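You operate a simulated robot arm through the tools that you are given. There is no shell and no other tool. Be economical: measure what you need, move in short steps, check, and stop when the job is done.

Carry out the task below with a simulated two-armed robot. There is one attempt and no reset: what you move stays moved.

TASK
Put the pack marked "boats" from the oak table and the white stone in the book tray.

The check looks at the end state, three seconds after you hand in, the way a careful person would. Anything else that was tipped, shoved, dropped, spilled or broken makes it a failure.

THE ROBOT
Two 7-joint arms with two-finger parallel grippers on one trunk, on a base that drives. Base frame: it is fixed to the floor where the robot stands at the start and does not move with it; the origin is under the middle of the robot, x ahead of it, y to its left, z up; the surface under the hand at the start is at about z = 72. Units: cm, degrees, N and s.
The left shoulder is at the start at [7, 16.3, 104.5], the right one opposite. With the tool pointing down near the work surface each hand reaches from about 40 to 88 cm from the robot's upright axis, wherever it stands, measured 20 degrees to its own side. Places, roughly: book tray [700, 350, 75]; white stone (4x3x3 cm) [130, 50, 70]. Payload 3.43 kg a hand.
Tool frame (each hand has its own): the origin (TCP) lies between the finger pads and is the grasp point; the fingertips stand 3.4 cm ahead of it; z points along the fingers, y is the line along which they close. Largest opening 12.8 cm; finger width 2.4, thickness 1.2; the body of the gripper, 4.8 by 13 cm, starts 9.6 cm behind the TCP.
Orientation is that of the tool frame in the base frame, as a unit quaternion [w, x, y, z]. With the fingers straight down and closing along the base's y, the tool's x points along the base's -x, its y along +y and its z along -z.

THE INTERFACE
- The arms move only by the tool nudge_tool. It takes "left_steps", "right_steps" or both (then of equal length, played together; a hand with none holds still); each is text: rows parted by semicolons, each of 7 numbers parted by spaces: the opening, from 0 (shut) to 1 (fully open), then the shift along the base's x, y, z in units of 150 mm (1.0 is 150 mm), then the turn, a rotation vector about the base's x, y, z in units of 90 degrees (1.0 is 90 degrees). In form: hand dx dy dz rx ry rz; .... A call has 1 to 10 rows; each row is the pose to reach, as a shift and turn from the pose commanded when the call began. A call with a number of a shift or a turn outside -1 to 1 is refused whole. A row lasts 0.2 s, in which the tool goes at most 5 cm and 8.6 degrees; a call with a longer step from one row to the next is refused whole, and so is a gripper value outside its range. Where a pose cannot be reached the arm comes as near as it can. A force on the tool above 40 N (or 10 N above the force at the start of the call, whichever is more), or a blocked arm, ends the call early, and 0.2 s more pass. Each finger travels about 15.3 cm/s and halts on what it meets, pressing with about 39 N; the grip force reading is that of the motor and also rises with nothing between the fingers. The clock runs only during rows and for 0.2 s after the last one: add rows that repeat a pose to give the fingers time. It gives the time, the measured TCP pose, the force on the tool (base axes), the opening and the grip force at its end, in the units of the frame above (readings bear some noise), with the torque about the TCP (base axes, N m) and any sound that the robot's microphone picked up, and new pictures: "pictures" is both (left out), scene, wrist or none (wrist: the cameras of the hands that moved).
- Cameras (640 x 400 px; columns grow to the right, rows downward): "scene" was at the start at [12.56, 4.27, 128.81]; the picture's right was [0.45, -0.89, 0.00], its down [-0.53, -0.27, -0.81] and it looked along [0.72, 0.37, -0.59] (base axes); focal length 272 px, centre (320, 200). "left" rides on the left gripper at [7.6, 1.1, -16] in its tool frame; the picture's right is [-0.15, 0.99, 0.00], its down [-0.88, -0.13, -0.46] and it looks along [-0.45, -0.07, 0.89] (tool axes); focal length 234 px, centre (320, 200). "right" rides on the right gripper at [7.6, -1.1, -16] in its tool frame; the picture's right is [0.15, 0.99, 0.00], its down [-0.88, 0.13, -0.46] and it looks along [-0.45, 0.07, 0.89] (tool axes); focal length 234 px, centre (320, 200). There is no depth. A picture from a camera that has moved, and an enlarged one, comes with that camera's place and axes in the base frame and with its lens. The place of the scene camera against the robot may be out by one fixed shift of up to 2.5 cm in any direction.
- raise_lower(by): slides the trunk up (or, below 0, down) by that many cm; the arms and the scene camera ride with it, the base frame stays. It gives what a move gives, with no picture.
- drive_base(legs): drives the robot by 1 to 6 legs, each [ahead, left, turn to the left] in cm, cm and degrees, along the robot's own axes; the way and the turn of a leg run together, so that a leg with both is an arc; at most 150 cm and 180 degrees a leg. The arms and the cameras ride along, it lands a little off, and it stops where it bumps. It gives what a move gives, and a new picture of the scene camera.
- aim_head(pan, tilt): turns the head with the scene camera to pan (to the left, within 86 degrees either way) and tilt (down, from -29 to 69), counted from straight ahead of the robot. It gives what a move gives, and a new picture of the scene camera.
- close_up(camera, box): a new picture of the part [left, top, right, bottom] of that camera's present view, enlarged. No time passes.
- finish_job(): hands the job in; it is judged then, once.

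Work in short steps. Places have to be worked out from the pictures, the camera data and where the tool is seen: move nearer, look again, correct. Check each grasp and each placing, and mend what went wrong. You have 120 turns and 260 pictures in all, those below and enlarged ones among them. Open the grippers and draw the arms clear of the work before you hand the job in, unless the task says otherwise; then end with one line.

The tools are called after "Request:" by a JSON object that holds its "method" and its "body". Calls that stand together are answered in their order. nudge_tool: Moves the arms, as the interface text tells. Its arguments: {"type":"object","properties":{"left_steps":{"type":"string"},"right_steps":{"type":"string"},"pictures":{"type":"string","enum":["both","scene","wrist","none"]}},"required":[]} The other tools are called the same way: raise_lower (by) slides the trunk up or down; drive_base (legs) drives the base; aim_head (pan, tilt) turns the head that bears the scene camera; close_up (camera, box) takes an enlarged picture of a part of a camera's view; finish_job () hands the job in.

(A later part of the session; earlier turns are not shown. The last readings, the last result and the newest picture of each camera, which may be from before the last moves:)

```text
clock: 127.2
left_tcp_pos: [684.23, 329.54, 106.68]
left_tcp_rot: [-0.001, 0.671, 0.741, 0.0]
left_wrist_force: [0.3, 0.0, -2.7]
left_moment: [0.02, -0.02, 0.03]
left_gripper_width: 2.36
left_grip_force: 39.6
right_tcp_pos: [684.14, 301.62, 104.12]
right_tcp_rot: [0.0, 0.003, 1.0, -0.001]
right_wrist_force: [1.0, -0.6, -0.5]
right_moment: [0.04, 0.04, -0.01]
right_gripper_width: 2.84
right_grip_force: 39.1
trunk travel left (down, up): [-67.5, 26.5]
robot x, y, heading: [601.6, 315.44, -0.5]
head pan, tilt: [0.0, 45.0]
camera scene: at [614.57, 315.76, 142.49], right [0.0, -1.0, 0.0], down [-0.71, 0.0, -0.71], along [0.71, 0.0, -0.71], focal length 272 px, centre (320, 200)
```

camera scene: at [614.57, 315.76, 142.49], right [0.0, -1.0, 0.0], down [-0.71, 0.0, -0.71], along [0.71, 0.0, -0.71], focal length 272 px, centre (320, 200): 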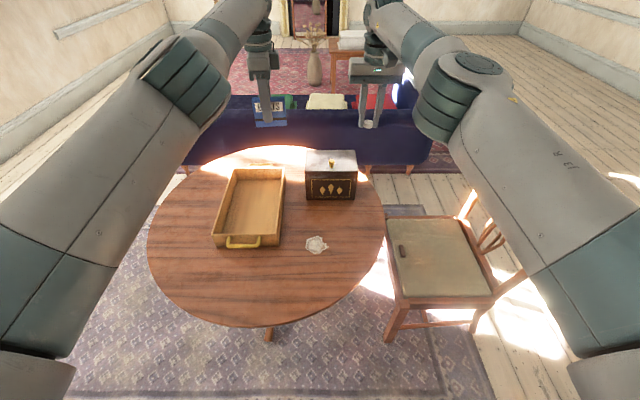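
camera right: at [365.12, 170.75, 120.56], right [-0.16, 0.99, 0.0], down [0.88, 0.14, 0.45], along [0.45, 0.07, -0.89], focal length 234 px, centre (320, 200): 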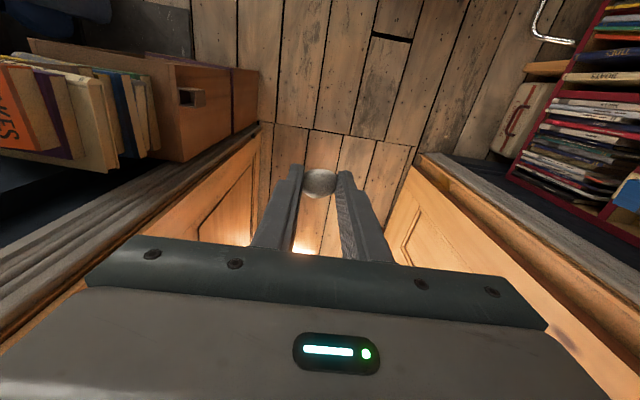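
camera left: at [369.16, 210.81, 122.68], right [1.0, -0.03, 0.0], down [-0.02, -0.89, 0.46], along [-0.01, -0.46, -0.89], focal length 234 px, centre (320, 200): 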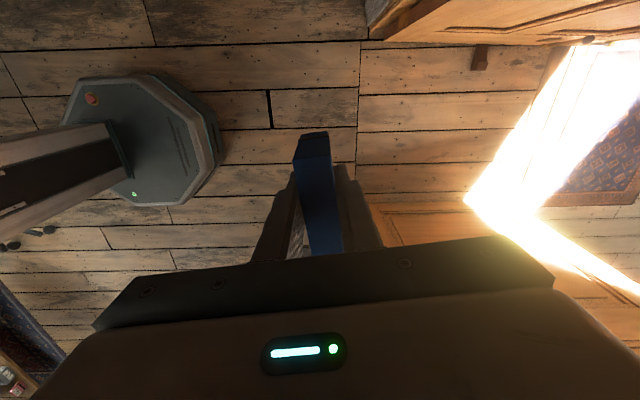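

The tray spans roughly x 666–698, y 329–351, with its open top facing up. I shift ahead 8 and left 18 to bring it comfortably in reach of both hands.

Request:
{"method": "drive_base", "body": {"legs": [[8, 18, 0]]}}

Request:
{"method": "nudge_tool", "body": {"left_steps": "0 -0.3 0 0 0 0 0;0 -0.5 0 0 0 0 0;0 -0.5 0 0 0 0 0", "right_steps": "0 -0.3 0 0 0 0 0;0 -0.6 0 0 0 0 0;0 -0.9 0 0 0 0 0", "pictures": "both"}}

```text
clock: 128.8
left_tcp_pos: [692.19, 346.86, 106.82]
left_tcp_rot: [0.001, 0.672, 0.74, 0.0]
left_wrist_force: [0.4, -0.3, -1.5]
left_moment: [-0.01, -0.02, 0.0]
left_gripper_width: 2.32
left_grip_force: 39.0
right_tcp_pos: [692.11, 319.0, 104.26]
right_tcp_rot: [0.001, 0.004, 1.0, 0.0]
right_wrist_force: [1.2, 0.6, -0.8]
right_moment: [0.0, -0.02, 0.01]
right_gripper_width: 2.82
right_grip_force: 39.1
trunk travel left (down, up): [-67.5, 26.5]
robot x, y, heading: [609.72, 333.22, -0.4]
head pan, tilt: [0.0, 45.0]
camera scene: at [622.5, 333.34, 142.5], right [-0.01, -1.0, 0.0], down [-0.71, 0.01, -0.71], along [0.71, 0.0, -0.71], focal length 272 px, centre (320, 200)
```

scene: 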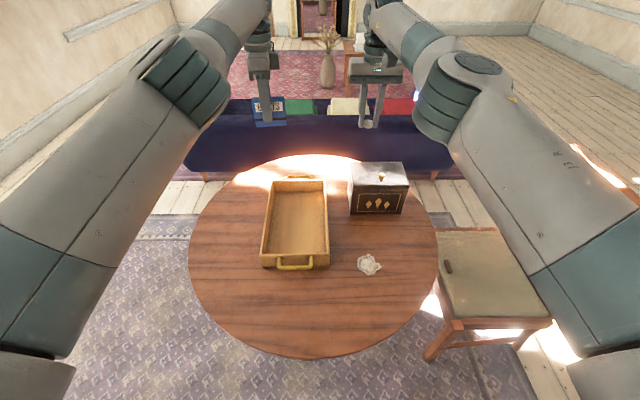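

```text
clock: 129.6
left_tcp_pos: [691.74, 346.58, 107.22]
left_tcp_rot: [0.0, 0.672, 0.74, 0.002]
left_wrist_force: [0.3, -0.3, -0.2]
left_moment: [0.07, 0.0, -0.02]
left_gripper_width: 2.33
left_grip_force: 39.2
left hand out of reach, approached as far as the arm can: row 1, 2, 3
right_tcp_pos: [678.38, 318.93, 104.43]
right_tcp_rot: [0.0, 0.006, 1.0, 0.0]
right_wrist_force: [0.4, -0.1, -0.1]
right_moment: [0.01, -0.05, 0.0]
right_gripper_width: 2.82
right_grip_force: 38.8
trunk travel left (down, up): [-67.5, 26.5]
robot x, y, heading: [609.22, 333.15, -0.6]
head pan, tilt: [0.0, 45.0]
camera scene: at [622.35, 333.33, 142.51], right [-0.01, -1.0, 0.0], down [-0.71, 0.01, -0.71], along [0.71, 0.0, -0.71], focal length 272 px, centre (320, 200)
camera right: at [670.82, 317.82, 120.44], right [-0.13, 0.99, 0.0], down [0.88, 0.12, 0.46], along [0.45, 0.06, -0.89], focal length 234 px, centre (320, 200)
camera left: at [692.11, 354.21, 123.12], right [1.0, -0.05, 0.0], down [-0.05, -0.89, 0.45], along [-0.02, -0.45, -0.89], focal length 234 px, centre (320, 200)
```

scene: 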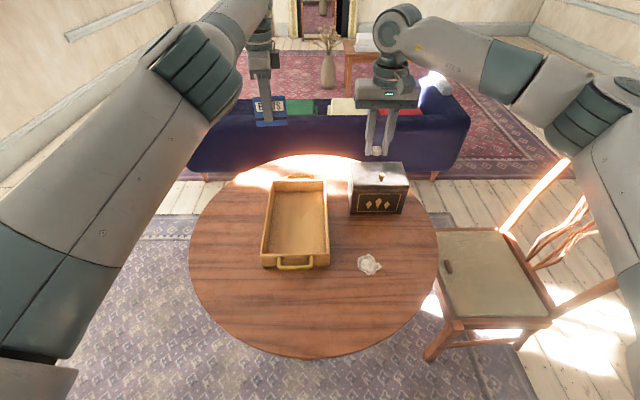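
right: 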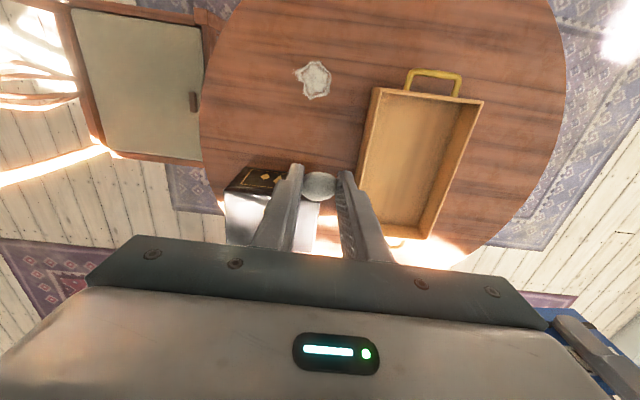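
left: 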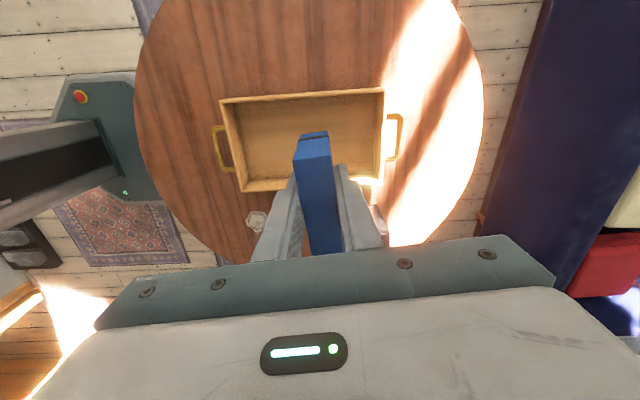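

From the two wrist views together the tray's rim lies near z≈68 and it spans x 670–706, y 329–351.5. I draw the right hand back out of the way, and retract the left a bit to get off its reach limit.

Request:
{"method": "nudge_tool", "body": {"right_steps": "0 -0.3 0 0 0 0 0;0 -0.6 -0.1 0 0 0 0;0 -0.9 -0.2 0 0 0 0;0 -1 -0.3 0 0 0 0", "left_steps": "0 -0.1 0 -0.1 0 0 0;0 -0.2 -0.1 -0.2 0 0 0;0 -0.3 -0.2 -0.3 0 0 0;0 -0.3 -0.2 -0.3 0 0 0", "pictures": "none"}}

Request:
{"method": "raise_lower", "body": {"by": -10}}

```text
clock: 130.6
left_tcp_pos: [691.78, 343.74, 103.64]
left_tcp_rot: [0.0, 0.672, 0.741, 0.0]
left_wrist_force: [-0.1, -0.3, -0.1]
left_moment: [0.02, 0.01, 0.0]
left_gripper_width: 2.34
left_grip_force: 39.0
left hand out of reach, approached as far as the arm can: row 1, 2, 3, 4
right_tcp_pos: [663.66, 314.49, 104.21]
right_tcp_rot: [0.001, 0.004, 1.0, 0.0]
right_wrist_force: [0.3, 0.2, -0.1]
right_moment: [0.03, -0.02, 0.0]
right_gripper_width: 2.8
right_grip_force: 39.3
trunk travel left (down, up): [-67.5, 26.5]
robot x, y, heading: [609.66, 332.98, -0.3]
head pan, tilt: [0.0, 45.0]
```

```text
clock: 131.9
left_tcp_pos: [691.87, 343.82, 93.62]
left_tcp_rot: [0.0, 0.673, 0.74, 0.0]
left_wrist_force: [0.4, -0.1, -0.8]
left_moment: [0.0, -0.03, -0.03]
left_gripper_width: 2.36
left_grip_force: 38.7
right_tcp_pos: [663.66, 314.47, 94.19]
right_tcp_rot: [0.002, 0.005, 1.0, 0.0]
right_wrist_force: [0.3, 0.3, -0.1]
right_moment: [0.01, 0.02, 0.04]
right_gripper_width: 2.83
right_grip_force: 38.8
trunk travel left (down, up): [-57.5, 36.5]
robot x, y, heading: [610.09, 333.07, -0.6]
head pan, tilt: [0.0, 45.0]
```

The left arm seems stuck stretched at its limit; I command a larger retraction to bend it back.

Request:
{"method": "nudge_tool", "body": {"left_steps": "0 -0.3 0 0 0 0 0;0 -0.6 0 0 0 0 0;0 -0.9 0 0 0 0 0;0 -1 0 0 0 0 0;0 -1 0 0 0 0 0", "pictures": "wrist"}}

```text
clock: 133.1
left_tcp_pos: [691.17, 341.75, 95.39]
left_tcp_rot: [-0.001, 0.672, 0.741, 0.0]
left_wrist_force: [0.2, -0.1, -1.1]
left_moment: [0.03, 0.0, 0.0]
left_gripper_width: 2.34
left_grip_force: 38.7
left hand out of reach, approached as far as the arm can: row 1, 2, 3, 4, 5
right_tcp_pos: [663.67, 314.42, 94.14]
right_tcp_rot: [0.001, 0.005, 1.0, -0.001]
right_wrist_force: [-0.5, 0.0, -0.4]
right_moment: [0.04, 0.01, -0.02]
right_gripper_width: 2.83
right_grip_force: 39.0
trunk travel left (down, up): [-57.5, 36.5]
robot x, y, heading: [609.4, 333.36, -0.4]
head pan, tilt: [0.0, 45.0]
camera left: at [691.6, 349.3, 111.44], right [1.0, -0.05, 0.0], down [-0.04, -0.89, 0.45], along [-0.02, -0.45, -0.89], focal length 234 px, centre (320, 200)
```

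left: 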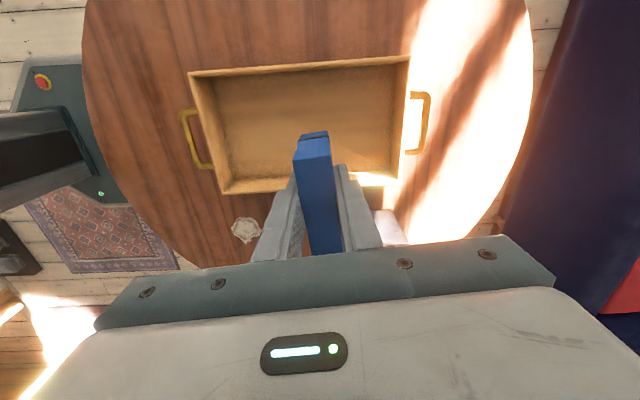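

It barely moved: the arm's solver sits at its straight-elbow limit. I try a sideways-plus-inward move to break out of it.

Request:
{"method": "nudge_tool", "body": {"left_steps": "0 -0.05 0.3 0 0 0 0;0 -0.1 0.6 0 0 0 0;0 -0.2 0.9 0 0 0 0;0 -0.4 1 0 0 0 0;0 -0.6 1 0 0 0 0;0 -0.8 1 0 0 0 0;0 -0.8 1 0 0 0 0", "pictures": "scene"}}

```text
clock: 134.7
left_tcp_pos: [692.53, 354.5, 96.58]
left_tcp_rot: [0.0, 0.672, 0.74, -0.001]
left_wrist_force: [-0.1, -0.3, -0.9]
left_moment: [0.03, -0.04, 0.01]
left_gripper_width: 2.33
left_grip_force: 38.7
left hand out of reach, approached as far as the arm can: row 1, 2, 3, 4, 5, 6, 7
right_tcp_pos: [663.62, 314.56, 94.24]
right_tcp_rot: [0.0, 0.004, 1.0, 0.0]
right_wrist_force: [-0.1, 0.4, 0.5]
right_moment: [-0.01, 0.01, 0.04]
right_gripper_width: 2.85
right_grip_force: 38.9
trunk travel left (down, up): [-57.5, 36.5]
robot x, y, heading: [609.47, 333.17, -0.8]
head pan, tilt: [0.0, 45.0]
camera scene: at [622.51, 333.38, 132.49], right [-0.01, -1.0, 0.0], down [-0.71, 0.0, -0.71], along [0.71, 0.0, -0.71], focal length 272 px, centre (320, 200)
```

scene: 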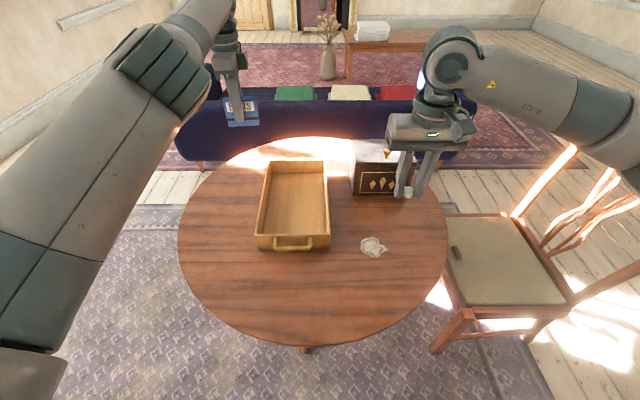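

Still stuck in x. I try a yaw turn of the hand together with the pull-back, to free the elbow.

Request:
{"method": "nudge_tool", "body": {"left_steps": "0 -0.1 0 0 0 0 0.09;0 -0.2 0 0 0 0 0.18;0 -0.35 0 0 0 0 0.27;0 -0.5 0 0 0 0 0.36;0 -0.65 0 0 0 0 0.36;0 -0.8 0 0 0 0 0.36;0 -0.8 0 0 0 0 0.36", "pictures": "none"}}

Request:
{"method": "nudge_tool", "body": {"left_steps": "0 0 0 -0.2 0 0 0;0 0 0 -0.4 0 0 0;0 0 0 -0.5 0 0 0;0 -0.2 0 -0.5 0 0 0;0 -0.4 0 -0.5 0 0 0;0 -0.4 0 -0.5 0 0 0", "pictures": "none"}}

```text
clock: 136.3
left_tcp_pos: [691.64, 354.12, 101.86]
left_tcp_rot: [-0.002, 0.439, 0.898, 0.0]
left_wrist_force: [0.3, -0.3, -0.6]
left_moment: [0.0, 0.02, 0.01]
left_gripper_width: 2.34
left_grip_force: 38.9
left hand out of reach, approached as far as the arm can: row 1, 2, 3, 4, 5, 6, 7
right_tcp_pos: [663.76, 314.61, 93.94]
right_tcp_rot: [0.0, 0.004, 1.0, -0.001]
right_wrist_force: [-0.3, -0.3, -1.2]
right_moment: [0.01, 0.01, -0.02]
right_gripper_width: 2.82
right_grip_force: 39.4
trunk travel left (down, up): [-57.5, 36.5]
robot x, y, heading: [609.7, 332.86, -0.4]
head pan, tilt: [0.0, 45.0]
```

```text
clock: 137.7
left_tcp_pos: [692.73, 353.87, 94.75]
left_tcp_rot: [-0.001, 0.44, 0.898, 0.0]
left_wrist_force: [-0.1, -0.4, -0.6]
left_moment: [0.03, 0.02, 0.01]
left_gripper_width: 2.36
left_grip_force: 39.1
left hand out of reach, approached as far as the arm can: row 1, 2, 3, 4, 5, 6
right_tcp_pos: [663.7, 314.55, 94.17]
right_tcp_rot: [0.0, 0.004, 1.0, 0.0]
right_wrist_force: [0.7, 0.7, -0.1]
right_moment: [0.0, -0.04, -0.01]
right_gripper_width: 2.83
right_grip_force: 39.0
trunk travel left (down, up): [-57.5, 36.5]
robot x, y, heading: [609.44, 333.25, -0.2]
head pan, tilt: [0.0, 45.0]
```

The left elbow is locked straight, but the hand moves fine along its reach sphere. I'll use it as is: restore yaw and y, then position with the trunk and base.

Request:
{"method": "nudge_tool", "body": {"left_steps": "0 0 -0.15 0 0 0 -0.09;0 0 -0.3 0 0 0 -0.18;0 0 -0.45 0 0 0 -0.27;0 0 -0.6 0 0 0 -0.36;0 0 -0.75 0 0 0 -0.36;0 0 -0.9 0 0 0 -0.36;0 0 -0.9 0 0 0 -0.36", "pictures": "both"}}

```text
clock: 139.3
left_tcp_pos: [691.41, 341.06, 94.68]
left_tcp_rot: [0.0, 0.672, 0.74, 0.001]
left_wrist_force: [1.2, 0.1, -0.9]
left_moment: [0.03, -0.02, 0.01]
left_gripper_width: 2.38
left_grip_force: 39.1
left hand out of reach, approached as far as the arm can: row 3, 4, 5, 6, 7
right_tcp_pos: [663.7, 314.48, 94.16]
right_tcp_rot: [0.002, 0.004, 1.0, 0.0]
right_wrist_force: [-0.4, 0.6, 0.1]
right_moment: [0.01, 0.01, -0.03]
right_gripper_width: 2.81
right_grip_force: 38.6
trunk travel left (down, up): [-57.5, 36.5]
robot x, y, heading: [609.61, 333.4, -0.5]
head pan, tilt: [0.0, 45.0]
camera scene: at [622.48, 333.4, 132.5], right [-0.01, -1.0, 0.0], down [-0.71, 0.0, -0.71], along [0.71, -0.01, -0.71], focal length 272 px, centre (320, 200)
camera left: at [691.71, 348.62, 110.79], right [1.0, -0.05, 0.0], down [-0.05, -0.89, 0.46], along [-0.02, -0.45, -0.89], focal length 234 px, centre (320, 200)
```

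scene: 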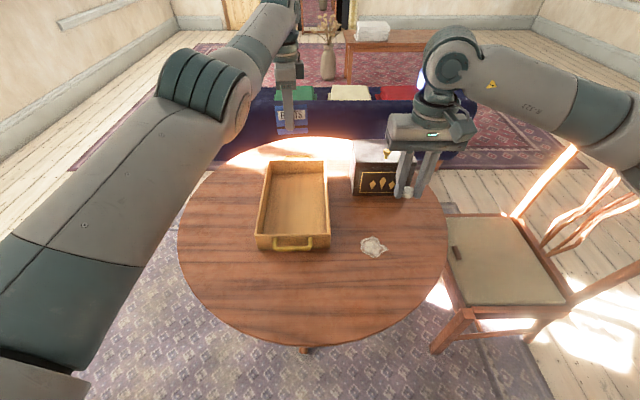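
left: 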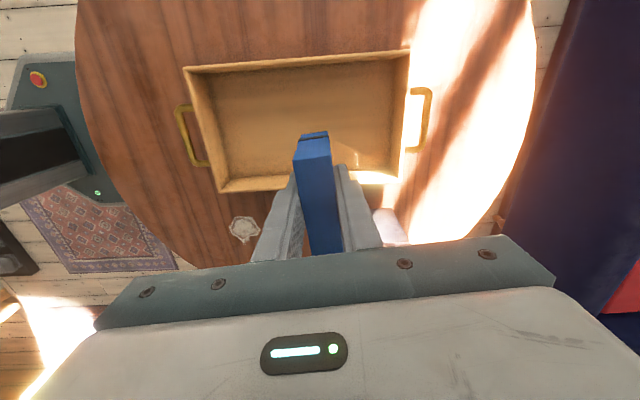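

Triangulated rim height is 67.5, so the tray floor is around 63; the pack hangs over the tray at (691, 341). I raise the right hand as I lower the trunk in stages.

Request:
{"method": "nudge_tool", "body": {"right_steps": "0 -0.1 0 0.3 0 0 0;0 -0.2 0 0.6 0 0 0;0 -0.3 0 0.9 0 0 0;0 -0.3 0 1 0 0 0;0 -0.3 0 1 0 0 0", "pictures": "none"}}

Request:
{"method": "raise_lower", "body": {"by": -16}}

Request:
{"method": "nudge_tool", "body": {"right_steps": "0 0 0 0.25 0 0 0;0 0 0 0.5 0 0 0;0 0 0 0.6 0 0 0;0 0 0 0.6 0 0 0", "left_steps": "0 0 0 0 0 0 0;0 0 0 0 0 0 0;0 0 0 0 0 0 0;0 0 0 0 0 0 0", "pictures": "both"}}

```text
clock: 140.5
left_tcp_pos: [691.28, 340.99, 94.72]
left_tcp_rot: [0.0, 0.673, 0.74, -0.001]
left_wrist_force: [-0.7, -1.0, -1.0]
left_moment: [0.04, 0.02, 0.01]
left_gripper_width: 2.36
left_grip_force: 38.7
right_tcp_pos: [659.13, 314.67, 109.19]
right_tcp_rot: [0.0, 0.005, 1.0, 0.0]
right_wrist_force: [-0.2, 0.6, -1.3]
right_moment: [-0.02, 0.0, 0.02]
right_gripper_width: 2.83
right_grip_force: 39.3
trunk travel left (down, up): [-57.5, 36.5]
robot x, y, heading: [609.96, 333.04, -0.6]
head pan, tilt: [0.0, 45.0]
```

```text
clock: 142.3
left_tcp_pos: [691.38, 341.01, 78.76]
left_tcp_rot: [0.0, 0.672, 0.74, 0.001]
left_wrist_force: [-0.1, -0.2, -0.9]
left_moment: [0.03, -0.02, 0.0]
left_gripper_width: 2.34
left_grip_force: 38.8
right_tcp_pos: [659.09, 314.56, 93.36]
right_tcp_rot: [0.001, 0.005, 1.0, 0.0]
right_wrist_force: [0.0, -0.2, -0.1]
right_moment: [-0.03, 0.0, 0.03]
right_gripper_width: 2.83
right_grip_force: 38.7
trunk travel left (down, up): [-41.5, 52.5]
robot x, y, heading: [609.49, 333.37, -0.5]
head pan, tilt: [0.0, 45.0]
```

```text
clock: 143.3
left_tcp_pos: [691.28, 340.89, 78.71]
left_tcp_rot: [0.0, 0.672, 0.74, 0.0]
left_wrist_force: [0.1, 0.4, -2.7]
left_moment: [0.01, 0.02, -0.01]
left_gripper_width: 2.34
left_grip_force: 38.8
right_tcp_pos: [659.12, 314.53, 102.23]
right_tcp_rot: [0.0, 0.005, 1.0, 0.0]
right_wrist_force: [0.3, 0.0, -0.2]
right_moment: [0.01, -0.01, -0.01]
right_gripper_width: 2.83
right_grip_force: 39.3
trunk travel left (down, up): [-41.5, 52.5]
robot x, y, heading: [609.59, 333.02, -0.6]
head pan, tilt: [0.0, 45.0]
camera scene: at [622.51, 333.37, 116.49], right [-0.01, -1.0, 0.0], down [-0.71, 0.01, -0.71], along [0.71, 0.0, -0.71], focal length 272 px, centre (320, 200)
camera right: at [651.49, 313.52, 118.3], right [-0.14, 0.99, 0.0], down [0.88, 0.12, 0.46], along [0.45, 0.06, -0.89], focal length 234 px, centre (320, 200)
camera left: at [691.74, 348.6, 94.76], right [1.0, -0.05, 0.0], down [-0.05, -0.89, 0.46], along [-0.02, -0.45, -0.89], focal length 234 px, centre (320, 200)
```

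scene: 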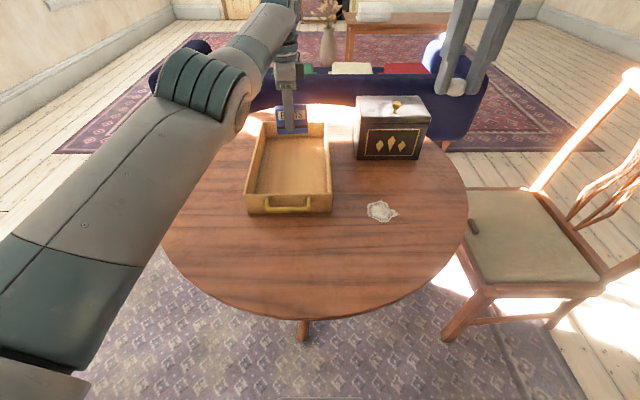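
right: 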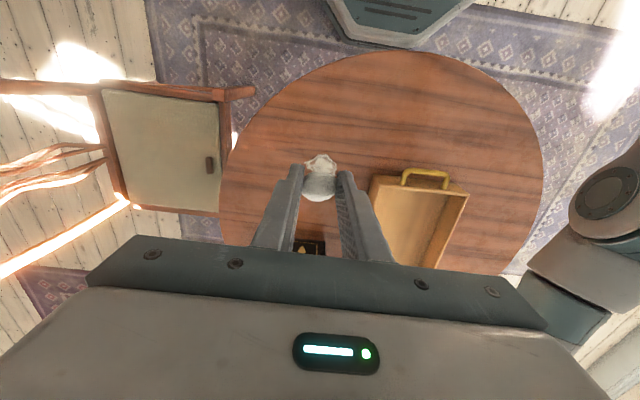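
left: 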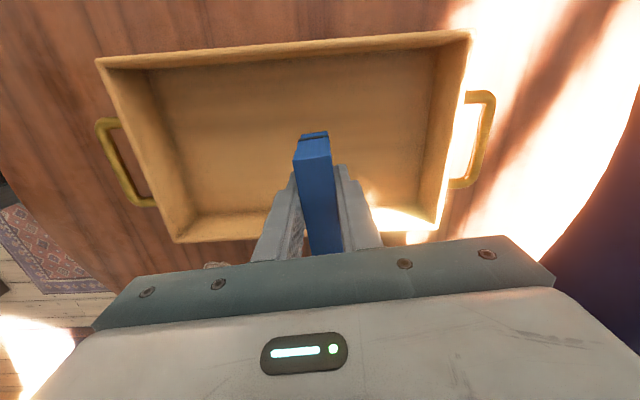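

The pack is well inside the tray outline. I shift it 2 cm toward +y, then lower the trunk 7.5 cm.

Request:
{"method": "nudge_tool", "body": {"left_steps": "0 0 0.07 0 0 0 0;0 0 0.14 0 0 0 0;0 0 0.14 0 0 0 0", "pictures": "none"}}

Request:
{"method": "raise_lower", "body": {"by": -7.5}}

Request:
{"method": "close_up", "body": {"camera": "left", "box": [60, 0, 540, 300]}}

Request:
{"method": "close_up", "body": {"camera": "scene", "box": [200, 40, 400, 200]}}

```text
clock: 144.1
left_tcp_pos: [691.5, 343.12, 78.89]
left_tcp_rot: [0.0, 0.673, 0.74, 0.0]
left_wrist_force: [-0.5, -0.4, -1.2]
left_moment: [0.04, 0.01, -0.02]
left_gripper_width: 2.34
left_grip_force: 38.9
right_tcp_pos: [659.19, 314.49, 102.3]
right_tcp_rot: [0.0, 0.005, 1.0, -0.001]
right_wrist_force: [1.0, 0.4, -0.1]
right_moment: [-0.04, -0.02, -0.01]
right_gripper_width: 2.81
right_grip_force: 38.8
trunk travel left (down, up): [-41.5, 52.5]
robot x, y, heading: [609.48, 333.04, -0.3]
head pan, tilt: [0.0, 45.0]
```

```text
clock: 145.2
left_tcp_pos: [691.26, 343.18, 71.38]
left_tcp_rot: [0.0, 0.672, 0.74, 0.0]
left_wrist_force: [0.2, 0.4, -0.3]
left_moment: [0.01, -0.03, -0.01]
left_gripper_width: 2.33
left_grip_force: 39.1
right_tcp_pos: [659.13, 314.5, 94.75]
right_tcp_rot: [0.001, 0.005, 1.0, 0.0]
right_wrist_force: [0.7, 0.2, -1.1]
right_moment: [-0.04, -0.02, 0.01]
right_gripper_width: 2.81
right_grip_force: 39.7
trunk travel left (down, up): [-34.0, 60.0]
robot x, y, heading: [609.56, 333.41, -0.2]
head pan, tilt: [0.0, 45.0]
```

```text
1.33 times, centred on (300, 150) of left
camera zoom: at [691.68, 350.73, 87.32], right [1.0, -0.05, 0.0], down [-0.05, -0.89, 0.46], along [-0.02, -0.45, -0.89], focal length 312 px, centre (347, 267)
```

zoom: 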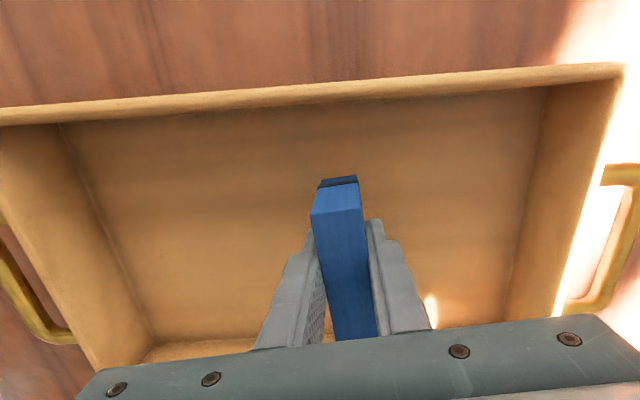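

```text
2.50 times, centred on (300, 120) of scene
camera zoom: at [622.46, 333.38, 109.01], right [-0.01, -1.0, 0.0], down [-0.71, 0.0, -0.71], along [0.71, -0.01, -0.71], focal length 679 px, centre (370, 400)
```

zoom: 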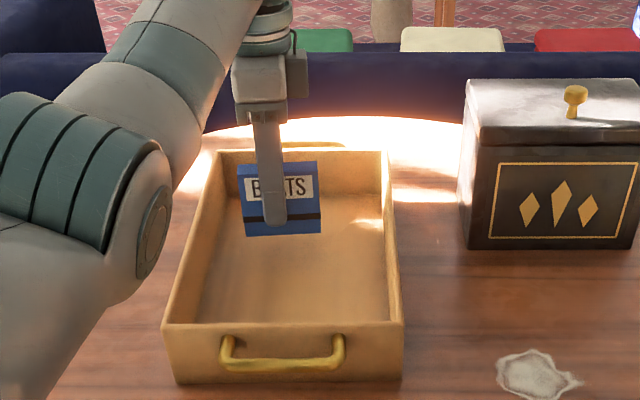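

The pack hangs upright inside the tray without touching. I lower slowly in small steps, watching the force.

Request:
{"method": "nudge_tool", "body": {"left_steps": "0 0 0 -0.03 0 0 0;0 0 0 -0.06 0 0 0;0 0 0 -0.09 0 0 0;0 0 0 -0.12 0 0 0", "pictures": "none"}}

Request:
{"method": "close_up", "body": {"camera": "scene", "box": [200, 40, 400, 200]}}

```text
clock: 146.2
left_tcp_pos: [691.34, 343.14, 69.53]
left_tcp_rot: [0.0, 0.673, 0.74, 0.0]
left_wrist_force: [-0.8, 0.1, -1.7]
left_moment: [0.0, -0.01, -0.02]
left_gripper_width: 2.35
left_grip_force: 39.0
right_tcp_pos: [659.05, 314.56, 94.7]
right_tcp_rot: [0.0, 0.004, 1.0, 0.0]
right_wrist_force: [0.0, -0.6, -0.5]
right_moment: [-0.02, 0.0, 0.01]
right_gripper_width: 2.82
right_grip_force: 38.6
trunk travel left (down, up): [-34.0, 60.0]
robot x, y, heading: [609.43, 333.22, -0.4]
head pan, tilt: [0.0, 45.0]
```

```text
2.50 times, centred on (300, 120) of scene
camera zoom: at [622.51, 333.38, 108.99], right [-0.01, -1.0, 0.0], down [-0.71, 0.01, -0.71], along [0.71, 0.0, -0.71], focal length 679 px, centre (370, 400)
```

zoom: 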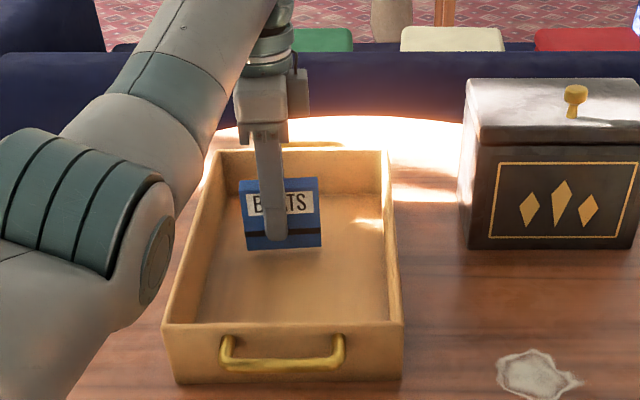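

No contact yet; I keep lowering gently.

Request:
{"method": "nudge_tool", "body": {"left_steps": "0 0 0 -0.03 0 0 0;0 0 0 -0.06 0 0 0;0 0 0 -0.09 0 0 0;0 0 0 -0.12 0 0 0", "pictures": "none"}}

Request:
{"method": "close_up", "body": {"camera": "scene", "box": [200, 40, 400, 200]}}

```text
clock: 147.2
left_tcp_pos: [691.21, 343.1, 67.84]
left_tcp_rot: [0.001, 0.672, 0.74, 0.0]
left_wrist_force: [0.2, -0.1, 5.7]
left_moment: [0.06, 0.11, -0.02]
left_gripper_width: 2.34
left_grip_force: 39.0
right_tcp_pos: [659.02, 314.51, 94.79]
right_tcp_rot: [0.001, 0.004, 1.0, 0.001]
right_wrist_force: [0.2, 0.6, -0.1]
right_moment: [-0.01, 0.03, -0.04]
right_gripper_width: 2.82
right_grip_force: 39.4
trunk travel left (down, up): [-34.0, 60.0]
robot x, y, heading: [609.62, 333.39, -0.5]
head pan, tilt: [0.0, 45.0]
```

```text
2.50 times, centred on (300, 120) of scene
camera zoom: at [622.42, 333.37, 109.02], right [-0.01, -1.0, 0.0], down [-0.71, 0.01, -0.71], along [0.71, 0.0, -0.71], focal length 679 px, centre (370, 400)
```

zoom: 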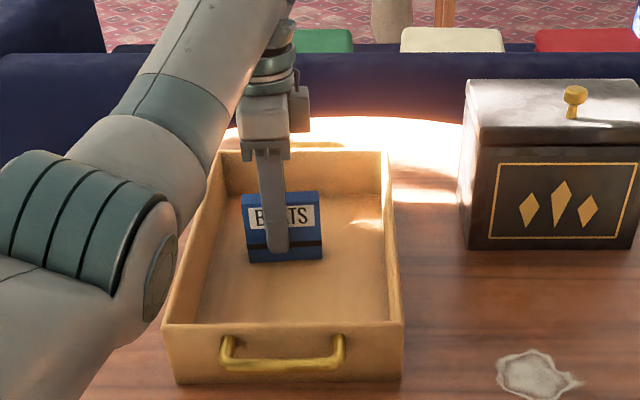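

Contact: 5.7 N upward, so the pack stands on the tray floor. I open the fingers a little in place.

Request:
{"method": "nudge_tool", "body": {"left_steps": "0.25 0 0 0 0 0 0;0.35 0 0 0 0 0 0;0.4 0 0 0 0 0 0;0.4 0 0 0 0 0 0", "pictures": "both"}}

```text
clock: 148.2
left_tcp_pos: [691.27, 343.14, 67.78]
left_tcp_rot: [0.001, 0.672, 0.74, 0.0]
left_wrist_force: [-0.3, 0.5, 0.2]
left_moment: [0.02, -0.05, -0.05]
left_gripper_width: 5.14
left_grip_force: 0.1
right_tcp_pos: [659.21, 314.5, 94.78]
right_tcp_rot: [0.0, 0.005, 1.0, 0.0]
right_wrist_force: [0.6, -0.3, -0.3]
right_moment: [0.04, 0.02, 0.02]
right_gripper_width: 2.84
right_grip_force: 39.2
trunk travel left (down, up): [-34.0, 60.0]
robot x, y, heading: [609.51, 333.39, -0.3]
head pan, tilt: [0.0, 45.0]
camera scene: at [622.49, 333.37, 108.99], right [-0.01, -1.0, 0.0], down [-0.71, 0.01, -0.71], along [0.71, 0.0, -0.71], focal length 272 px, centre (320, 200)
camera left: at [691.71, 350.77, 83.71], right [1.0, -0.05, 0.0], down [-0.05, -0.89, 0.46], along [-0.02, -0.45, -0.89], focal length 234 px, centre (320, 200)
```

scene: 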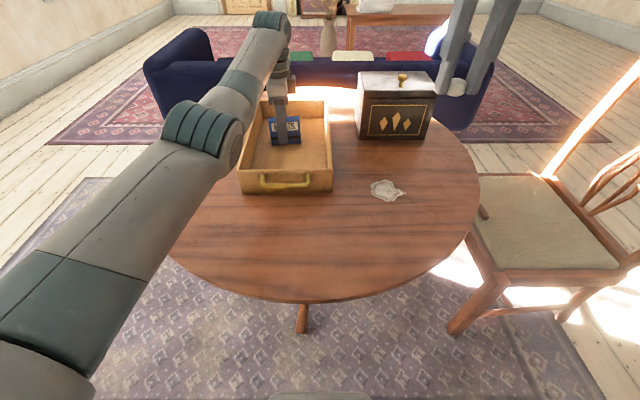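
left: 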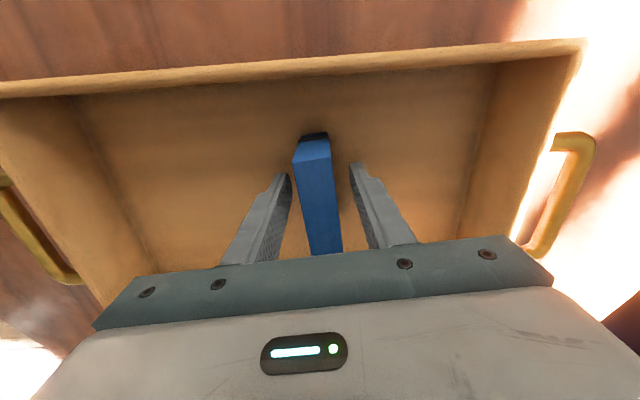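

The pack stands free and upright. I raise the trunk straight up 22 cm, then swing the left hand away to +y.

Request:
{"method": "raise_lower", "body": {"by": 22}}

Request:
{"method": "nudge_tool", "body": {"left_steps": "0.4 0 0.3 0 0 0 0;0.4 0 0.6 0 0 0 0;0.4 0 0.9 0 0 0 0;0.4 -0.1 1 0 0 0 0;0.4 -0.1 1 0 0 0 0", "pictures": "both"}}

Request:
{"method": "nudge_tool", "body": {"left_steps": "0.4 -0.1 0.3 0 0 0 0;0.4 -0.2 0.6 0 0 0 0;0.4 -0.3 0.9 0 0 0 0;0.4 -0.4 1 0 0 0 0;0.4 -0.4 1 0 0 0 0", "pictures": "none"}}

```text
clock: 150.6
left_tcp_pos: [691.39, 343.26, 89.72]
left_tcp_rot: [0.0, 0.672, 0.74, -0.001]
left_wrist_force: [-0.8, -0.4, 0.8]
left_moment: [0.01, 0.01, -0.02]
left_gripper_width: 5.15
left_grip_force: 0.1
right_tcp_pos: [659.13, 314.51, 116.72]
right_tcp_rot: [0.0, 0.004, 1.0, 0.0]
right_wrist_force: [0.6, -1.1, -0.3]
right_moment: [0.02, 0.04, 0.0]
right_gripper_width: 2.81
right_grip_force: 38.9
trunk travel left (down, up): [-56.0, 38.0]
robot x, y, heading: [609.54, 333.41, -0.2]
head pan, tilt: [0.0, 45.0]
```

```text
clock: 151.8
left_tcp_pos: [689.76, 358.14, 89.8]
left_tcp_rot: [-0.001, 0.672, 0.74, 0.001]
left_wrist_force: [-0.2, 0.0, -0.7]
left_moment: [0.02, -0.01, -0.02]
left_gripper_width: 5.12
left_grip_force: 0.1
right_tcp_pos: [659.2, 314.42, 116.64]
right_tcp_rot: [0.0, 0.005, 1.0, 0.001]
right_wrist_force: [0.0, 0.0, -0.4]
right_moment: [0.06, 0.03, -0.02]
right_gripper_width: 2.81
right_grip_force: 39.0
trunk travel left (down, up): [-56.0, 38.0]
robot x, y, heading: [609.58, 333.37, -0.1]
head pan, tilt: [0.0, 45.0]
camera scene: at [622.52, 333.25, 130.99], right [-0.01, -1.0, 0.0], down [-0.71, 0.01, -0.71], along [0.71, 0.0, -0.71], focal length 272 px, centre (320, 200)
camera left: at [690.22, 365.71, 105.74], right [1.0, -0.05, 0.0], down [-0.05, -0.89, 0.45], along [-0.02, -0.45, -0.89], focal length 234 px, centre (320, 200)
```

scene: 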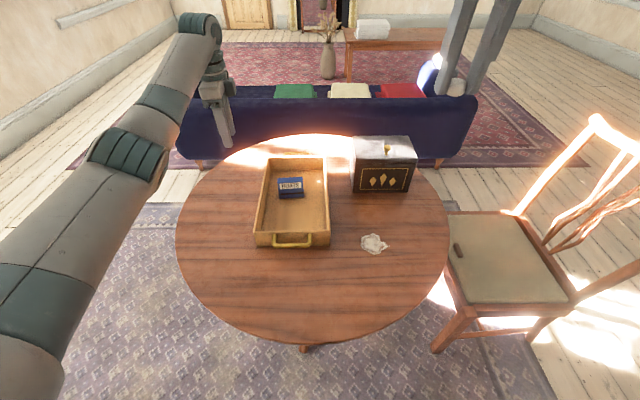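
left: 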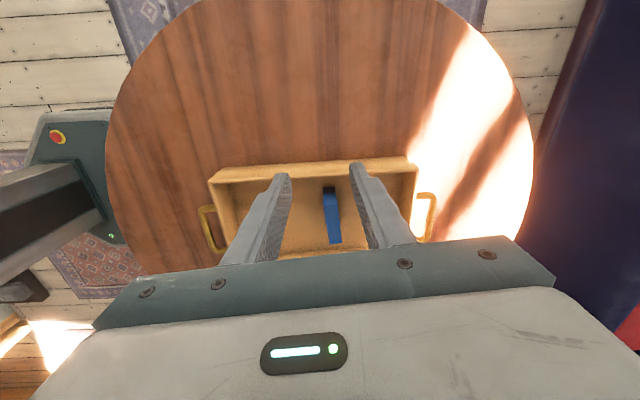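

```text
clock: 153.0
left_tcp_pos: [683.8, 373.36, 89.67]
left_tcp_rot: [0.0, 0.672, 0.741, 0.0]
left_wrist_force: [-0.2, 0.4, 0.1]
left_moment: [0.0, 0.0, 0.0]
left_gripper_width: 5.11
left_grip_force: 0.1
right_tcp_pos: [659.05, 314.39, 116.72]
right_tcp_rot: [0.0, 0.004, 1.0, -0.001]
right_wrist_force: [-0.4, -0.6, 0.3]
right_moment: [0.01, 0.01, -0.03]
right_gripper_width: 2.81
right_grip_force: 38.9
trunk travel left (down, up): [-56.0, 38.0]
robot x, y, heading: [609.61, 333.21, -0.5]
head pan, tilt: [0.0, 45.0]
```

The pack is standing in the tray. I move the left hand further out and bring the stone over in two stages.

Request:
{"method": "nudge_tool", "body": {"left_steps": "0.4 -0.2 0.2 0 0 0 0;0.4 -0.4 0.4 0 0 0 0;0.4 -0.6 0.6 0 0 0 0;0.4 -0.7 0.6 0.1 0 0 0;0.4 -0.8 0.6 0.2 0 0 0;0.4 -0.8 0.6 0.2 0 0 0", "right_steps": "0 0.15 0.2 0 0 0 0;0 0.3 0.4 0 0 0 0;0 0.45 0.6 -0.1 0 0 0;0 0.6 0.8 -0.2 0 0 0;0 0.75 1 -0.3 0 0 0;0 0.75 1 -0.3 0 0 0", "pictures": "none"}}

Request:
{"method": "nudge_tool", "body": {"right_steps": "0 0.15 0.2 -0.1 0 0 0;0 0.3 0.4 -0.3 0 0 0;0 0.45 0.6 -0.5 0 0 0;0 0.6 0.75 -0.7 0 0 0;0 0.7 0.75 -0.9 0 0 0;0 0.7 0.75 -0.9 0 0 0", "pictures": "both"}}

```text
clock: 154.4
left_tcp_pos: [671.6, 382.19, 92.76]
left_tcp_rot: [-0.001, 0.672, 0.741, 0.001]
left_wrist_force: [0.0, -0.7, 0.7]
left_moment: [0.01, 0.0, 0.05]
left_gripper_width: 5.12
left_grip_force: 0.1
right_tcp_pos: [670.44, 329.35, 112.41]
right_tcp_rot: [0.001, 0.004, 1.0, -0.001]
right_wrist_force: [-0.4, -0.7, 0.1]
right_moment: [0.03, 0.0, 0.02]
right_gripper_width: 2.82
right_grip_force: 38.6
trunk travel left (down, up): [-56.0, 38.0]
robot x, y, heading: [609.56, 332.93, -0.4]
head pan, tilt: [0.0, 45.0]
```

```text
clock: 155.8
left_tcp_pos: [671.61, 382.27, 92.63]
left_tcp_rot: [0.0, 0.672, 0.74, 0.0]
left_wrist_force: [-0.5, 1.2, 0.0]
left_moment: [0.0, -0.01, 0.02]
left_gripper_width: 5.11
left_grip_force: 0.1
right_tcp_pos: [681.06, 340.77, 98.77]
right_tcp_rot: [0.001, 0.005, 1.0, -0.001]
right_wrist_force: [-0.6, 0.8, -0.2]
right_moment: [-0.02, -0.02, -0.01]
right_gripper_width: 2.82
right_grip_force: 38.7
trunk travel left (down, up): [-56.0, 38.0]
robot x, y, heading: [609.9, 333.11, -0.6]
head pan, tilt: [0.0, 45.0]
camera scene: at [622.44, 333.43, 131.0], right [-0.01, -1.0, 0.0], down [-0.71, 0.0, -0.71], along [0.71, -0.01, -0.71], focal length 272 px, centre (320, 200)
camera right: at [673.35, 339.75, 114.79], right [-0.14, 0.99, 0.0], down [0.88, 0.12, 0.46], along [0.45, 0.06, -0.89], focal length 234 px, centre (320, 200)
```

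scene: 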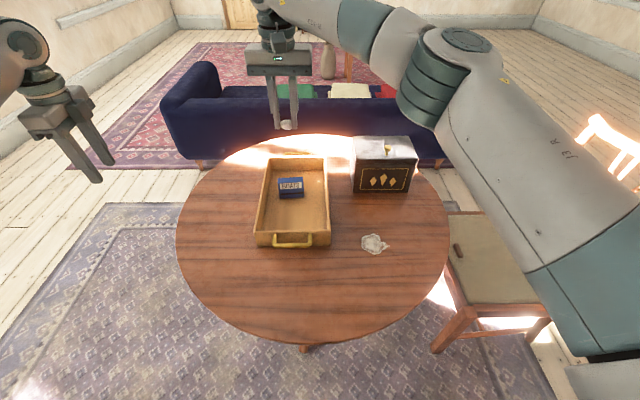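
right: 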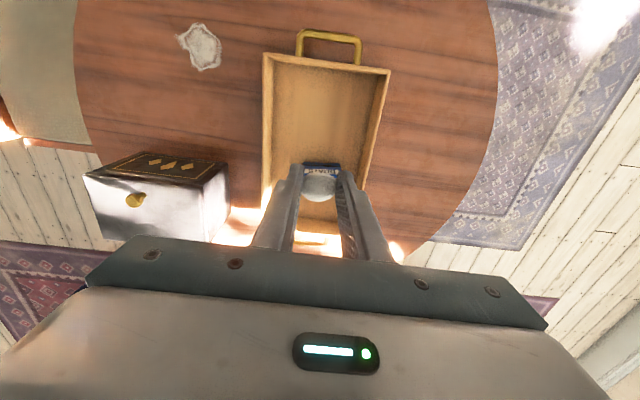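

Stone is over the tray's near half at (681, 341), pack front face at x≈690. I descend 15 cm, then more, and check.

Request:
{"method": "nudge_tool", "body": {"right_steps": "0 0 0 -0.25 0 0 0;0 0 0 -0.5 0 0 0;0 0 0 -0.75 0 0 0;0 0 0 -1 0 0 0;0 0 0 -1 0 0 0", "pictures": "none"}}

Request:
{"method": "nudge_tool", "body": {"right_steps": "0 0 0 -0.2 0 0 0;0 0 0 -0.4 0 0 0;0 0 0 -0.6 0 0 0;0 0 0 -0.65 0 0 0", "pictures": "both"}}

```text
clock: 157.0
left_tcp_pos: [671.66, 382.33, 92.79]
left_tcp_rot: [0.0, 0.672, 0.74, 0.0]
left_wrist_force: [-0.3, -0.1, -0.3]
left_moment: [0.0, 0.02, -0.04]
left_gripper_width: 5.12
left_grip_force: 0.1
right_tcp_pos: [680.71, 340.77, 83.61]
right_tcp_rot: [0.001, 0.005, 1.0, -0.001]
right_wrist_force: [-0.5, 0.4, 0.1]
right_moment: [0.0, 0.02, 0.01]
right_gripper_width: 2.8
right_grip_force: 38.4
trunk travel left (down, up): [-56.0, 38.0]
robot x, y, heading: [609.62, 332.95, -0.4]
head pan, tilt: [0.0, 45.0]
```

```text
clock: 158.0
left_tcp_pos: [671.69, 382.22, 92.64]
left_tcp_rot: [-0.001, 0.673, 0.74, -0.001]
left_wrist_force: [-0.2, 0.6, 0.3]
left_moment: [-0.02, -0.01, -0.01]
left_gripper_width: 5.13
left_grip_force: 0.0
right_tcp_pos: [680.74, 340.78, 73.82]
right_tcp_rot: [0.001, 0.005, 1.0, 0.0]
right_wrist_force: [0.1, -0.1, -0.1]
right_moment: [-0.01, 0.02, -0.02]
right_gripper_width: 2.82
right_grip_force: 39.3
trunk travel left (down, up): [-56.0, 38.0]
robot x, y, heading: [609.83, 333.27, -0.6]
head pan, tilt: [0.0, 45.0]
camera scene: at [622.47, 333.4, 131.0], right [-0.01, -1.0, 0.0], down [-0.71, 0.0, -0.71], along [0.71, -0.01, -0.71], focal length 272 px, centre (320, 200)
camera right: at [673.08, 339.76, 89.96], right [-0.14, 0.99, 0.0], down [0.88, 0.12, 0.46], along [0.45, 0.06, -0.89], focal length 234 px, centre (320, 200)
```

scene: 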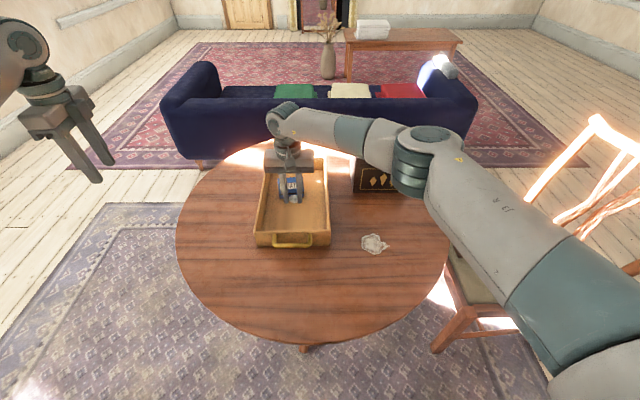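
right: 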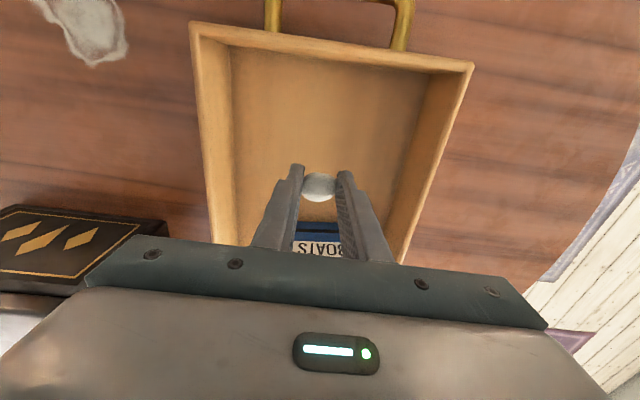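

Everything is clear inside the tray. I lower further in small steps, watching for contact.

Request:
{"method": "nudge_tool", "body": {"right_steps": "0 0 0 -0.08 0 0 0;0 0 0 -0.16 0 0 0;0 0 0 -0.24 0 0 0;0 0 0 -0.32 0 0 0;0 0 0 -0.36 0 0 0;0 0 0 -0.4 0 0 0", "pictures": "wrist"}}

```text
clock: 159.4
left_tcp_pos: [671.71, 382.24, 92.75]
left_tcp_rot: [0.0, 0.672, 0.741, 0.0]
left_wrist_force: [-0.4, -0.3, 0.0]
left_moment: [0.01, 0.01, -0.03]
left_gripper_width: 5.11
left_grip_force: 0.0
right_tcp_pos: [680.73, 340.66, 68.04]
right_tcp_rot: [0.0, 0.005, 1.0, 0.001]
right_wrist_force: [-0.6, 0.3, -0.6]
right_moment: [0.05, 0.0, -0.02]
right_gripper_width: 2.82
right_grip_force: 39.2
trunk travel left (down, up): [-56.0, 38.0]
robot x, y, heading: [609.32, 333.32, -0.5]
head pan, tilt: [0.0, 45.0]
camera right: at [673.19, 339.71, 84.06], right [-0.14, 0.99, 0.0], down [0.88, 0.12, 0.46], along [0.45, 0.06, -0.89], focal length 234 px, centre (320, 200)
```

right: 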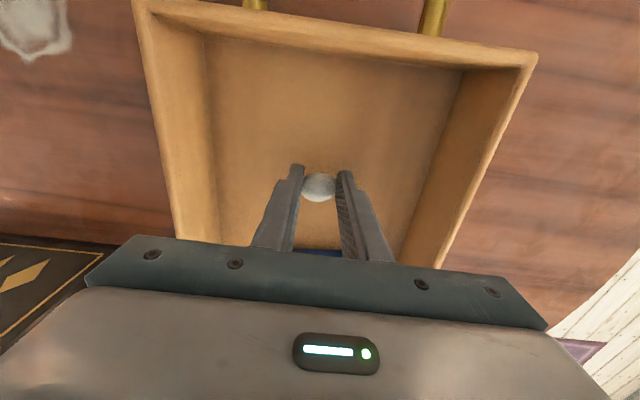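

Nearly there; I go down in 0.3 cm rows until contact.

Request:
{"method": "nudge_tool", "body": {"right_steps": "0 0 0 -0.02 0 0 0;0 0 0 -0.04 0 0 0;0 0 0 -0.06 0 0 0;0 0 0 -0.08 0 0 0;0 0 0 -0.1 0 0 0", "pictures": "none"}}

```text
clock: 160.6
left_tcp_pos: [671.57, 382.29, 92.71]
left_tcp_rot: [0.0, 0.673, 0.74, 0.0]
left_wrist_force: [-0.1, -0.2, -0.6]
left_moment: [-0.01, 0.02, -0.01]
left_gripper_width: 5.12
left_grip_force: 0.0
right_tcp_pos: [680.91, 340.8, 66.66]
right_tcp_rot: [0.002, 0.006, 1.0, 0.001]
right_wrist_force: [-0.2, -0.4, 7.0]
right_moment: [0.02, -0.08, 0.01]
right_gripper_width: 2.82
right_grip_force: 39.1
trunk travel left (down, up): [-56.0, 38.0]
robot x, y, heading: [609.24, 333.42, -0.5]
head pan, tilt: [0.0, 45.0]
```

Contact at 7 N: the stone rests on the tray floor. I open gently and then lift straight up.

Request:
{"method": "nudge_tool", "body": {"right_steps": "0.25 0 0 0.01 0 0 0;0.35 0 0 0.02 0 0 0;0.4 0 0 0.02 0 0 0;0.4 0 0 0.02 0 0 0", "pictures": "wrist"}}

Request:
{"method": "nudge_tool", "body": {"right_steps": "0.4 0 0 0.1 0 0 0;0.4 0 0 0.3 0 0 0;0.4 0 0 0.6 0 0 0;0.4 0 0 0.9 0 0 0;0.4 0 0 1 0 0 0", "pictures": "wrist"}}

```text
clock: 161.6
left_tcp_pos: [671.75, 382.22, 92.61]
left_tcp_rot: [0.001, 0.672, 0.74, 0.0]
left_wrist_force: [-0.3, -0.5, -0.1]
left_moment: [0.01, -0.02, 0.0]
left_gripper_width: 5.11
left_grip_force: 0.0
right_tcp_pos: [680.89, 340.87, 67.01]
right_tcp_rot: [0.001, 0.004, 1.0, 0.001]
right_wrist_force: [-0.5, -0.7, 0.2]
right_moment: [0.0, -0.03, -0.01]
right_gripper_width: 5.1
right_grip_force: 0.0
trunk travel left (down, up): [-56.0, 38.0]
robot x, y, heading: [609.33, 333.22, -0.4]
head pan, tilt: [0.0, 45.0]
camera right: at [673.22, 339.84, 82.88], right [-0.14, 0.99, 0.0], down [0.88, 0.12, 0.46], along [0.45, 0.06, -0.89], focal length 234 px, centre (320, 200)
```

right: 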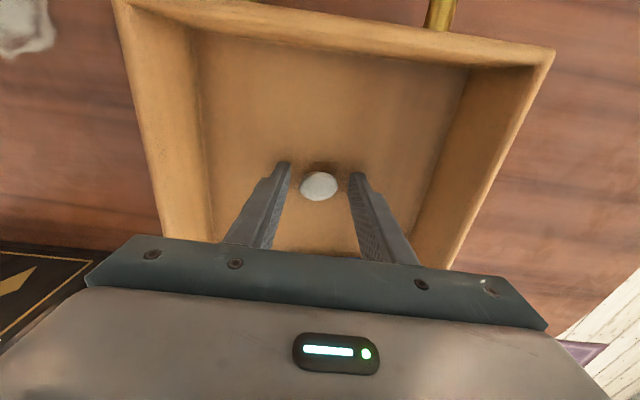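

```text
clock: 162.8
left_tcp_pos: [671.78, 382.21, 92.69]
left_tcp_rot: [0.0, 0.672, 0.74, 0.0]
left_wrist_force: [0.4, -1.0, -0.2]
left_moment: [0.01, 0.02, 0.0]
left_gripper_width: 5.13
left_grip_force: 0.3
right_tcp_pos: [680.64, 340.8, 81.85]
right_tcp_rot: [0.0, 0.005, 1.0, -0.001]
right_wrist_force: [-0.1, -0.8, -0.2]
right_moment: [-0.02, 0.03, -0.03]
right_gripper_width: 5.13
right_grip_force: 0.0
trunk travel left (down, up): [-56.0, 38.0]
robot x, y, heading: [609.58, 333.27, -0.1]
head pan, tilt: [0.0, 45.0]
camera right: at [673.04, 339.79, 97.85], right [-0.14, 0.99, 0.0], down [0.88, 0.12, 0.46], along [0.45, 0.06, -0.89], focal length 234 px, centre (320, 200)
```

right: 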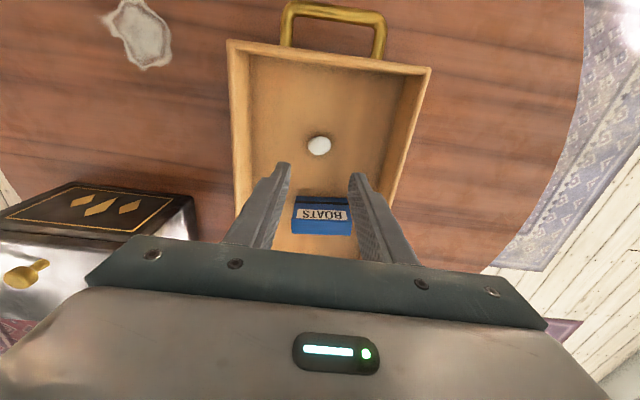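

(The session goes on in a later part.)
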